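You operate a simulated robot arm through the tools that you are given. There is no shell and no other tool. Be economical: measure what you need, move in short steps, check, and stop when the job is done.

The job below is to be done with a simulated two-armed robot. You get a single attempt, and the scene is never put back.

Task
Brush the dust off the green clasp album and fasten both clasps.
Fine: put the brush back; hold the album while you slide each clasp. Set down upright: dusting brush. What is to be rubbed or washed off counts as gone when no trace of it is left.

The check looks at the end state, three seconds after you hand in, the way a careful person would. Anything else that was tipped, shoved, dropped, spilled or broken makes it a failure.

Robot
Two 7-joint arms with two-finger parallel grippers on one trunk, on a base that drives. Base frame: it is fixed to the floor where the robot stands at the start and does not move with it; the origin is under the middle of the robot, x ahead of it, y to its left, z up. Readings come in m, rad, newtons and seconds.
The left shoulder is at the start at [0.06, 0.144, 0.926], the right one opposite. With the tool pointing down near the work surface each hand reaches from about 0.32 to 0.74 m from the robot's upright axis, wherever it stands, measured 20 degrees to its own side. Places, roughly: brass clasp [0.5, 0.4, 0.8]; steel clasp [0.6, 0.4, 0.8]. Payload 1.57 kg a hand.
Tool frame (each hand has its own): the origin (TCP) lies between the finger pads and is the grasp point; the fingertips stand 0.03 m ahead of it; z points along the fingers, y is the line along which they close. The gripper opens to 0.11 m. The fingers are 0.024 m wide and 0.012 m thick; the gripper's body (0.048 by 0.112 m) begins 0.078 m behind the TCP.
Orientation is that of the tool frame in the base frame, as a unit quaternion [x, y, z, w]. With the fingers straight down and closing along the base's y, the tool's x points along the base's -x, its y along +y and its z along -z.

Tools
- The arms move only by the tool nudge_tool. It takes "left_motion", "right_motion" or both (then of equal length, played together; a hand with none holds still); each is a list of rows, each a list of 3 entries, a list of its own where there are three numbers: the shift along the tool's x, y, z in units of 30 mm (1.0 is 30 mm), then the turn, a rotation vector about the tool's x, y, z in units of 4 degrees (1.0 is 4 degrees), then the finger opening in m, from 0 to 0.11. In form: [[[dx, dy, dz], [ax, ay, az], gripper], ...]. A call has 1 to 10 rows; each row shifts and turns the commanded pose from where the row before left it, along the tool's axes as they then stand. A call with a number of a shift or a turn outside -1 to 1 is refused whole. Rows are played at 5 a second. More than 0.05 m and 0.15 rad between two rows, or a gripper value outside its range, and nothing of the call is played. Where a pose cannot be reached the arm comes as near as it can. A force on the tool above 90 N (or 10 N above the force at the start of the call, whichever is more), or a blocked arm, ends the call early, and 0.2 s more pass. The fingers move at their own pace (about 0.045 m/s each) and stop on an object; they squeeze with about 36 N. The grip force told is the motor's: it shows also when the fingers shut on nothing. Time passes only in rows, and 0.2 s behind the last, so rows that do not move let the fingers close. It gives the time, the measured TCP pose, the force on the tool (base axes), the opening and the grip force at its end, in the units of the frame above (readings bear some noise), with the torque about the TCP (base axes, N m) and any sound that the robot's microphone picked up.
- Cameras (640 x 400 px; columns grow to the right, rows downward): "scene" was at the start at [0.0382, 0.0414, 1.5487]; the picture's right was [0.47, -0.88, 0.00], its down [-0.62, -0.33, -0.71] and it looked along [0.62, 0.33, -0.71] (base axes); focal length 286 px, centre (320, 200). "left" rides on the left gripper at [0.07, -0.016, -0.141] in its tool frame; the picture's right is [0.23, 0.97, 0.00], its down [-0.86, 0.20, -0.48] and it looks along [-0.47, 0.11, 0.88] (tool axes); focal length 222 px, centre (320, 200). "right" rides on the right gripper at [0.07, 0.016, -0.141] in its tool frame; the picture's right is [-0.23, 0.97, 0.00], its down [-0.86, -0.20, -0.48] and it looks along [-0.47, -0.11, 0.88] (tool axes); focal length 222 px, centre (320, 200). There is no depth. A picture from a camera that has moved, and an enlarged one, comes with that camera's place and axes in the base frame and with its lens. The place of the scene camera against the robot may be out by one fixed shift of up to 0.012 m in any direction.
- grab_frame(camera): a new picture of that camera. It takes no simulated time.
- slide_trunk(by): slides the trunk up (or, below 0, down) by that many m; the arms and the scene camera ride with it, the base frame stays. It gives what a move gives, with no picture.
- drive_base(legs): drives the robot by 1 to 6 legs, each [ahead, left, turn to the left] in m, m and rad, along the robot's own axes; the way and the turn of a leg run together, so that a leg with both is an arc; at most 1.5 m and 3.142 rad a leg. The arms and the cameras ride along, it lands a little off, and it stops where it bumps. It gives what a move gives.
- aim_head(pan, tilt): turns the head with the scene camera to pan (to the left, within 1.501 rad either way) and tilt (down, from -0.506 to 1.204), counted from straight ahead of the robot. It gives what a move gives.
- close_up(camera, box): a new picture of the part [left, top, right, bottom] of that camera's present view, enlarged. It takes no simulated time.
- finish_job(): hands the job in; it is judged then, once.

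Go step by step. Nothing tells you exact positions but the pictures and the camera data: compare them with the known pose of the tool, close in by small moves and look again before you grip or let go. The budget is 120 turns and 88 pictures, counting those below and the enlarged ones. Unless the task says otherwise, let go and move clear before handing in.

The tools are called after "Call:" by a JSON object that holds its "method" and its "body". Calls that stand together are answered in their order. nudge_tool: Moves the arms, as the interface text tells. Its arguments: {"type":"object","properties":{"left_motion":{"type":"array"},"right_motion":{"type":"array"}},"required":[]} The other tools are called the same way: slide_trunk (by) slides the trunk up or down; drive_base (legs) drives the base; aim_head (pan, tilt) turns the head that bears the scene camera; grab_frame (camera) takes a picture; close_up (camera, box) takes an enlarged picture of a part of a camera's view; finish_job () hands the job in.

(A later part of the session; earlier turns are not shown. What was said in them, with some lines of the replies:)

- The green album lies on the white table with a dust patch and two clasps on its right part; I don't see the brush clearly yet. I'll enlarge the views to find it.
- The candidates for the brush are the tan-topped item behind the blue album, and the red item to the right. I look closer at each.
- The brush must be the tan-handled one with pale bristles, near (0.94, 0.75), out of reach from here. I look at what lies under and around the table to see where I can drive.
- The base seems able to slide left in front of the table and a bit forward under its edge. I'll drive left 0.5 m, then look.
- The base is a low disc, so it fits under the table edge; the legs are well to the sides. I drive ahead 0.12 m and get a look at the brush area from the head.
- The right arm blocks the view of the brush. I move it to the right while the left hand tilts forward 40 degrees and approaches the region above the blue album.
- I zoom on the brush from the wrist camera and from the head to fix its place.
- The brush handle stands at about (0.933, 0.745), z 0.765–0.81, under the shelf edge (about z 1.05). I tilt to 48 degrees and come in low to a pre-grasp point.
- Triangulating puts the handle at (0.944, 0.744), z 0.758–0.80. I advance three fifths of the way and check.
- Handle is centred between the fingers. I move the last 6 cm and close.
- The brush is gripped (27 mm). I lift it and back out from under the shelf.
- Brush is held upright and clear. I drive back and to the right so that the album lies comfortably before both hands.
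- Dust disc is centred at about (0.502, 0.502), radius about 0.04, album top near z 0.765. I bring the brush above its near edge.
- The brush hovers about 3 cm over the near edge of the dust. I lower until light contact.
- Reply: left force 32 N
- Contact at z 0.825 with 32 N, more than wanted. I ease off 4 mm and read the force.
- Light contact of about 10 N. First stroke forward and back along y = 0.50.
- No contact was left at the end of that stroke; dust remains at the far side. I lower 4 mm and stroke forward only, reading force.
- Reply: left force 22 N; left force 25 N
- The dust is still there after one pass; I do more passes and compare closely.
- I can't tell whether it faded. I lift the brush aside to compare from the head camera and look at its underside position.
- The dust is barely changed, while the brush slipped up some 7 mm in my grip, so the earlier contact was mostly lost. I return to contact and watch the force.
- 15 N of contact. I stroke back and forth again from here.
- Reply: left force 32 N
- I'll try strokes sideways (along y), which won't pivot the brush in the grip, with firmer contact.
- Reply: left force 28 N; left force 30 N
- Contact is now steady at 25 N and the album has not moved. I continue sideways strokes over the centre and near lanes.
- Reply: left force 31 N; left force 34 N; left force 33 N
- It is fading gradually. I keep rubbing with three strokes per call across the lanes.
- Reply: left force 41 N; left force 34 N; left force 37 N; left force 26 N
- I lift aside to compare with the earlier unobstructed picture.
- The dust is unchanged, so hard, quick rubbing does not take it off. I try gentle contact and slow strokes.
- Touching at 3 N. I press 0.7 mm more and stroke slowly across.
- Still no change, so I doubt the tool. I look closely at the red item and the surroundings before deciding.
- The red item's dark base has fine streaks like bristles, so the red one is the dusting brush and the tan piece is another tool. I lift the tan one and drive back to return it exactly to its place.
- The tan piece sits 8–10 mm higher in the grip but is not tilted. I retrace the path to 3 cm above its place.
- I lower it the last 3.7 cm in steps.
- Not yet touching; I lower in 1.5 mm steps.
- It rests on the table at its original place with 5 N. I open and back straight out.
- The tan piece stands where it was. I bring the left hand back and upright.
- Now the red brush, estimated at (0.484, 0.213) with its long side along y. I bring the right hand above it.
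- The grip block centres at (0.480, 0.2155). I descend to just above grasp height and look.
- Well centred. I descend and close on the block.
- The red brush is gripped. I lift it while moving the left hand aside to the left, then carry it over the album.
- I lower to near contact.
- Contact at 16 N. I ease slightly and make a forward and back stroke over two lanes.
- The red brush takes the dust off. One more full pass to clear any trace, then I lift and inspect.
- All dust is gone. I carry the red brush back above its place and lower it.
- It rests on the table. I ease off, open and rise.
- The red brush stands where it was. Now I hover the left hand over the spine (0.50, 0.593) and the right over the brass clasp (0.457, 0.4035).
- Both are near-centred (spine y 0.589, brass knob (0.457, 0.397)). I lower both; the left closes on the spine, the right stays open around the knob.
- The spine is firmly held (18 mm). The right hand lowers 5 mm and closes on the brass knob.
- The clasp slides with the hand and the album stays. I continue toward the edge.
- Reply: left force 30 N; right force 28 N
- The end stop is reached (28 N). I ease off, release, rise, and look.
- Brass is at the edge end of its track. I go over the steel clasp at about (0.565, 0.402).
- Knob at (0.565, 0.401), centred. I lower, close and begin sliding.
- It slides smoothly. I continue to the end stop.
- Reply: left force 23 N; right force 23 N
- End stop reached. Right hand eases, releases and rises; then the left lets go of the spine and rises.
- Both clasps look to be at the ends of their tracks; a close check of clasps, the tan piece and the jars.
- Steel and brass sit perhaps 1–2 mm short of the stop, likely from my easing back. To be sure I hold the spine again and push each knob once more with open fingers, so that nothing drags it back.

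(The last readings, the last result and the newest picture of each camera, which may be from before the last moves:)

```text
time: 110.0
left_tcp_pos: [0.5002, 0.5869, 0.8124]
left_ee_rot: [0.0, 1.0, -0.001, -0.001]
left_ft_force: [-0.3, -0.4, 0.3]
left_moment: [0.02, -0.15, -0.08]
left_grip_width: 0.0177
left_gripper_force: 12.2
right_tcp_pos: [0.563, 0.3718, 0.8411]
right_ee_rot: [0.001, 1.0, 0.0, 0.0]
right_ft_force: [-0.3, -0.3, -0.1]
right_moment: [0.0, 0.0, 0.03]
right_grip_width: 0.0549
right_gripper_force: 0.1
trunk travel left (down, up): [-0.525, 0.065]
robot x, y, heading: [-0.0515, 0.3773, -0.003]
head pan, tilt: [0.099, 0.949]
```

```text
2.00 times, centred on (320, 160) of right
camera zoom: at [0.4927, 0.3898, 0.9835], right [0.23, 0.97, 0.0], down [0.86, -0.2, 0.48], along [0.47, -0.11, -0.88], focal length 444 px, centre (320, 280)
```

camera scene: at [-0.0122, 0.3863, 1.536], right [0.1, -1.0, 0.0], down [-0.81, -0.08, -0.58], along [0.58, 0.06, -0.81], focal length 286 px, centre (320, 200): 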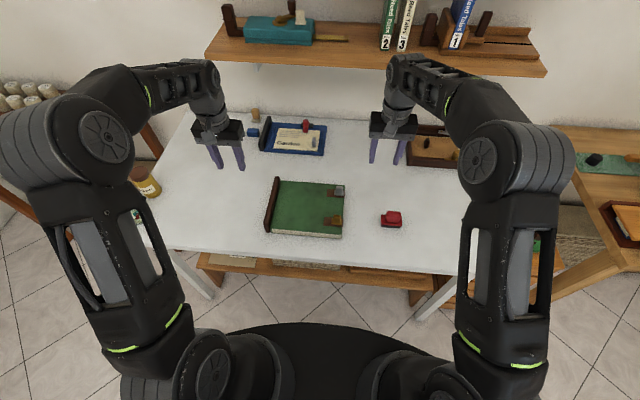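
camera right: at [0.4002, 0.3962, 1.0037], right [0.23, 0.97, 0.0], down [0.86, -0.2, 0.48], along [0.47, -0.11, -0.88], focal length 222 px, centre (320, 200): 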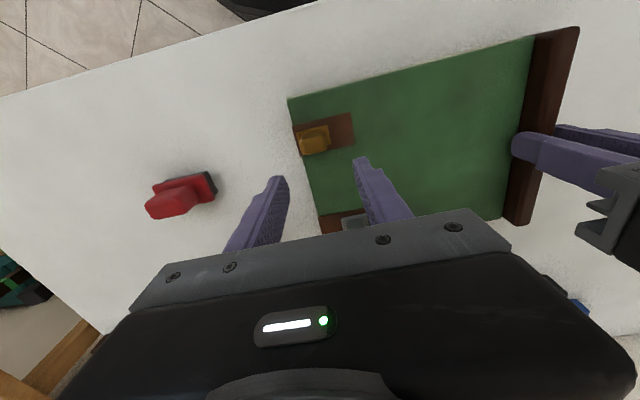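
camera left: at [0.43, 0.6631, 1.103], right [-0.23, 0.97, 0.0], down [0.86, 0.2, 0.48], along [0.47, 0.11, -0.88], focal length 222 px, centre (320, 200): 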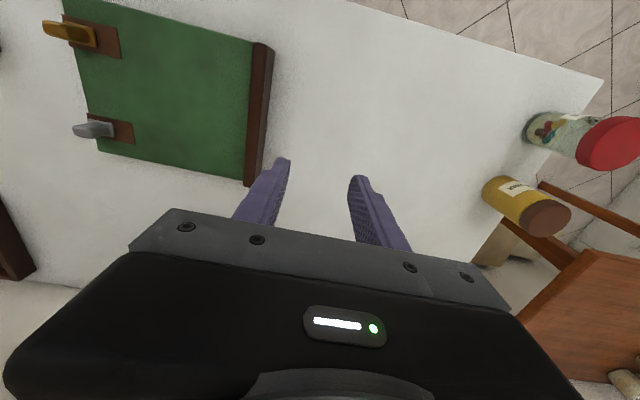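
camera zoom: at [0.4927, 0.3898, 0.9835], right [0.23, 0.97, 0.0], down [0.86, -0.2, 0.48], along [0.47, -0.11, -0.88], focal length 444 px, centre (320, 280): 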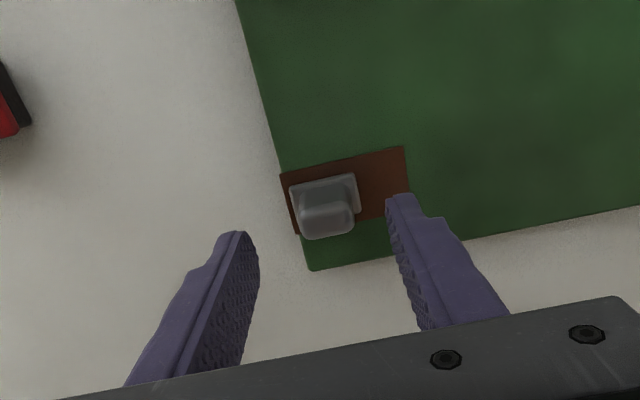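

Knob sits between the open fingers. I lower and push with the inner finger until the stop resists.

Call:
{"method": "nudge_tool", "body": {"right_motion": [[[0, 0, 1], [0, 0, 0], 0.055], [[0, -0.25, 0], [0, 0, 0], 0.055], [[0, -0.1, 0], [0, 0, 0], 0.055], [[0, 0, 0], [0, 0, 0], 0.055]], "left_motion": [[[0, 0, 0], [0, 0, 0], 0.0], [[0, 0, 0], [0, 0, 0], 0.0], [[0, 0, 0], [0, 0, 0], 0.0], [[0, 0, 0], [0, 0, 0], 0.0]]}}

Call:
{"method": "nudge_tool", "body": {"right_motion": [[[0, -0.1, 0], [0, 0, 0], 0.055], [[0, 0, 0], [0, 0, 0], 0.055]]}}

```text
time: 111.0
left_tcp_pos: [0.4995, 0.5867, 0.8119]
left_ee_rot: [0.0, 1.0, 0.0, -0.001]
left_ft_force: [-0.6, 0.0, 0.4]
left_moment: [0.09, 0.06, -0.07]
left_grip_width: 0.0173
left_gripper_force: 32.4
right_tcp_pos: [0.5621, 0.3625, 0.8106]
right_ee_rot: [0.0, 1.0, 0.0, 0.0]
right_ft_force: [0.4, 0.5, 0.5]
right_moment: [0.02, 0.0, 0.0]
right_grip_width: 0.0552
right_gripper_force: 0.0
trunk travel left (down, up): [-0.525, 0.065]
robot x, y, heading: [-0.055, 0.3748, -0.002]
head pan, tilt: [0.099, 0.949]
```

```text
time: 111.6
left_tcp_pos: [0.5, 0.5874, 0.8112]
left_ee_rot: [0.0, 1.0, 0.001, -0.001]
left_ft_force: [0.3, -1.7, 0.3]
left_moment: [-0.01, 0.15, -0.11]
left_grip_width: 0.0178
left_gripper_force: 32.9
right_tcp_pos: [0.5627, 0.3592, 0.8109]
right_ee_rot: [0.0, 1.0, 0.0, -0.001]
right_ft_force: [0.1, 2.1, 0.4]
right_moment: [0.01, -0.01, 0.03]
right_grip_width: 0.0564
right_gripper_force: 0.6
trunk travel left (down, up): [-0.525, 0.065]
robot x, y, heading: [-0.0478, 0.3783, 0.001]
head pan, tilt: [0.099, 0.949]
```

Call:
{"method": "nudge_tool", "body": {"right_motion": [[[0, -0.1, 0], [0, 0, 0], 0.055], [[0, -0.06, 0], [0, 0, 0], 0.055], [[0, 0, 0], [0, 0, 0], 0.055]]}}

```text
time: 112.4
left_tcp_pos: [0.4996, 0.5865, 0.8119]
left_ee_rot: [0.002, 1.0, -0.001, 0.0]
left_ft_force: [1.4, -9.3, -0.3]
left_moment: [-0.16, 0.12, -0.1]
left_grip_width: 0.0173
left_gripper_force: 32.1
right_tcp_pos: [0.5617, 0.3549, 0.8096]
right_ee_rot: [0.0, 1.0, 0.0, 0.0]
right_ft_force: [-2.2, 9.5, 0.7]
right_moment: [0.16, 0.09, 0.04]
right_grip_width: 0.0627
right_gripper_force: 4.4
trunk travel left (down, up): [-0.525, 0.065]
robot x, y, heading: [-0.0513, 0.3757, 0.007]
head pan, tilt: [0.099, 0.949]
```

It resists at 9.5 N, so steel is at its stop. I back off and do the same for brass.

Call:
{"method": "nudge_tool", "body": {"right_motion": [[[0, 0.5, 0], [0, 0, 0], 0.055], [[0, 0, -1], [0, 0, 0], 0.055], [[0.2, 0, -0.6], [0, 0, 0], 0.055], [[1, 0, 0], [0, 0, 0], 0.055], [[1, 0, 0], [0, 0, 0], 0.055], [[1, 0, 0], [0, 0, 0], 0.055], [[0.45, 0, 0], [0, 0, 0], 0.055]]}}

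Call:
{"method": "close_up", "body": {"camera": "right", "box": [180, 60, 460, 260]}}

```text
time: 114.0
left_tcp_pos: [0.4993, 0.5883, 0.8124]
left_ee_rot: [0.001, 1.0, 0.0, -0.001]
left_ft_force: [-0.9, 0.0, 1.4]
left_moment: [0.05, -0.1, -0.09]
left_grip_width: 0.0173
left_gripper_force: 33.0
right_tcp_pos: [0.4528, 0.3691, 0.8588]
right_ee_rot: [0.001, 1.0, 0.001, 0.0]
right_ft_force: [-0.1, -0.2, -0.7]
right_moment: [0.0, 0.03, 0.0]
right_grip_width: 0.0548
right_gripper_force: 0.0
trunk travel left (down, up): [-0.525, 0.065]
robot x, y, heading: [-0.0506, 0.3756, 0.002]
head pan, tilt: [0.099, 0.949]
```

```text
2.00 times, centred on (320, 160) of right
camera zoom: at [0.3823, 0.3861, 1.0014], right [0.23, 0.97, 0.0], down [0.85, -0.2, 0.48], along [0.47, -0.11, -0.88], focal length 444 px, centre (320, 280)
```

zoom: 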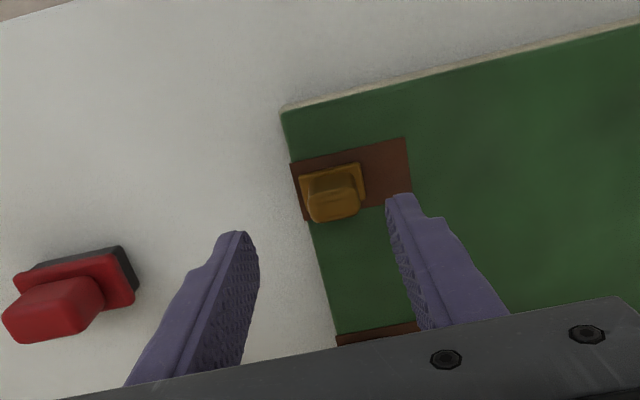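

Call:
{"method": "nudge_tool", "body": {"right_motion": [[[0, 0, 0.8], [0, 0, 0], 0.055], [[0, 0, 0.8], [0, 0, 0], 0.055], [[0, -0.25, 0], [0, 0, 0], 0.055], [[0, -0.1, 0], [0, 0, 0], 0.055], [[0, -0.1, 0], [0, 0, 0], 0.055], [[0, 0, 0], [0, 0, 0], 0.055]]}}

Call:
{"method": "nudge_tool", "body": {"right_motion": [[[0, -0.08, 0], [0, 0, 0], 0.055], [[0, 0, 0], [0, 0, 0], 0.055]]}}

```text
time: 115.4
left_tcp_pos: [0.4998, 0.5863, 0.8108]
left_ee_rot: [0.001, 1.0, 0.0, 0.001]
left_ft_force: [0.6, -7.6, 0.5]
left_moment: [-0.25, 0.11, 0.26]
left_grip_width: 0.0172
left_gripper_force: 32.9
right_tcp_pos: [0.4541, 0.3558, 0.8118]
right_ee_rot: [0.0, 1.0, 0.001, 0.0]
right_ft_force: [0.4, 7.9, -1.2]
right_moment: [0.01, 0.04, -0.05]
right_grip_width: 0.0615
right_gripper_force: 3.8
trunk travel left (down, up): [-0.525, 0.065]
robot x, y, heading: [-0.0504, 0.3768, -0.0]
head pan, tilt: [0.099, 0.949]
```

```text
time: 116.0
left_tcp_pos: [0.4993, 0.5865, 0.8115]
left_ee_rot: [0.001, 1.0, -0.001, -0.001]
left_ft_force: [-1.5, -11.9, -0.2]
left_moment: [-0.39, 0.07, 0.27]
left_grip_width: 0.0172
left_gripper_force: 32.6
right_tcp_pos: [0.4547, 0.3536, 0.8112]
right_ee_rot: [0.0, 1.0, 0.0, 0.0]
right_ft_force: [2.0, 12.4, -2.2]
right_moment: [0.09, 0.04, -0.11]
right_grip_width: 0.0657
right_gripper_force: 6.3
trunk travel left (down, up): [-0.525, 0.065]
robot x, y, heading: [-0.0514, 0.3749, 0.005]
head pan, tilt: [0.099, 0.949]
```

Brass is at its stop too (12 N). I withdraw the right hand, then release the spine and withdraw the left.

Call:
{"method": "nudge_tool", "body": {"right_motion": [[[0, 0.55, 0], [0, 0, 0], 0.055], [[0, 0, -1], [0, 0, 0], 0.055], [[0, 0, -1], [0, 0, 0], 0.055], [[0, 0, -1], [0, 0, 0], 0.055], [[0, -1, -1], [0, 0, 0], 0.055], [[0, -1, -1], [0, 0, 0], 0.055], [[0, -1, 0], [0, 0, 0], 0.055]]}}

Call:
{"method": "nudge_tool", "body": {"left_motion": [[[0, 0, 0], [0, 0, 0], 0.05], [[0, 0, 0], [0, 0, 0], 0.05], [[0, 0, 0], [0, 0, 0], 0.05], [[0, 0, -1], [0, 0, 0], 0.05], [[0, 0, -1], [0, 0, 0], 0.05], [[0, 0, -1], [0, 0, 0], 0.05], [[0, 1, -1], [0, 0, 0], 0.05], [[0, 1, -1], [0, 0, 0], 0.05], [[0, 1, 0], [0, 0, 0], 0.05]]}}

Call:
{"method": "close_up", "body": {"camera": "scene", "box": [240, 165, 420, 255]}}

```text
time: 117.6
left_tcp_pos: [0.4998, 0.5865, 0.8108]
left_ee_rot: [0.0, 1.0, -0.001, -0.001]
left_ft_force: [-0.1, -0.2, -0.2]
left_moment: [0.31, -0.03, 0.03]
left_grip_width: 0.0173
left_gripper_force: 32.8
right_tcp_pos: [0.4534, 0.2789, 0.9603]
right_ee_rot: [0.0, 1.0, 0.0, -0.001]
right_ft_force: [-0.5, 0.4, 0.0]
right_moment: [-0.03, 0.02, -0.02]
right_grip_width: 0.0551
right_gripper_force: 0.1
trunk travel left (down, up): [-0.525, 0.065]
robot x, y, heading: [-0.0534, 0.3724, -0.0]
head pan, tilt: [0.099, 0.949]
```

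```text
time: 119.6
left_tcp_pos: [0.5004, 0.6774, 0.9596]
left_ee_rot: [0.0, 1.0, 0.0, 0.001]
left_ft_force: [0.4, 0.8, 1.6]
left_moment: [-0.05, 0.0, -0.01]
left_grip_width: 0.0504
left_gripper_force: 0.1
right_tcp_pos: [0.4524, 0.281, 0.9617]
right_ee_rot: [-0.001, 1.0, 0.001, 0.0]
right_ft_force: [0.4, -0.1, 0.1]
right_moment: [-0.02, 0.01, -0.01]
right_grip_width: 0.0549
right_gripper_force: 0.1
trunk travel left (down, up): [-0.525, 0.065]
robot x, y, heading: [-0.0536, 0.3735, -0.005]
head pan, tilt: [0.099, 0.949]
```

```text
3.56 times, centred on (330, 210) of scene
camera zoom: at [-0.0122, 0.3864, 1.536], right [0.1, -1.0, 0.0], down [-0.81, -0.08, -0.58], along [0.58, 0.06, -0.81], focal length 1017 px, centre (284, 164)
```

zoom: 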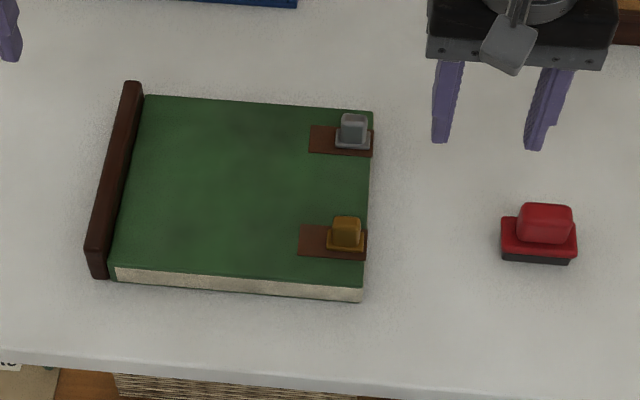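

The album is clean, both clasps are at their stops and the red brush stands upright in its place. Both hands are clear, so I hand in.

Call:
{"method": "finish_job", "body": {}}

```text
The job is handed in.
```

The green album is brushed clean with no dust left. I slid both clasps to their end stops while holding the spine, and the dusting brush is back upright where it stood.

- **Wrong tool first:** I took the tan-handled block from behind the blue album for the brush. It removed nothing, so I put it back where it came from. The red block beside the album was the real brush.
- **Album position:** the last pictures suggest the album may have turned by about one degree while I worked the clasps.
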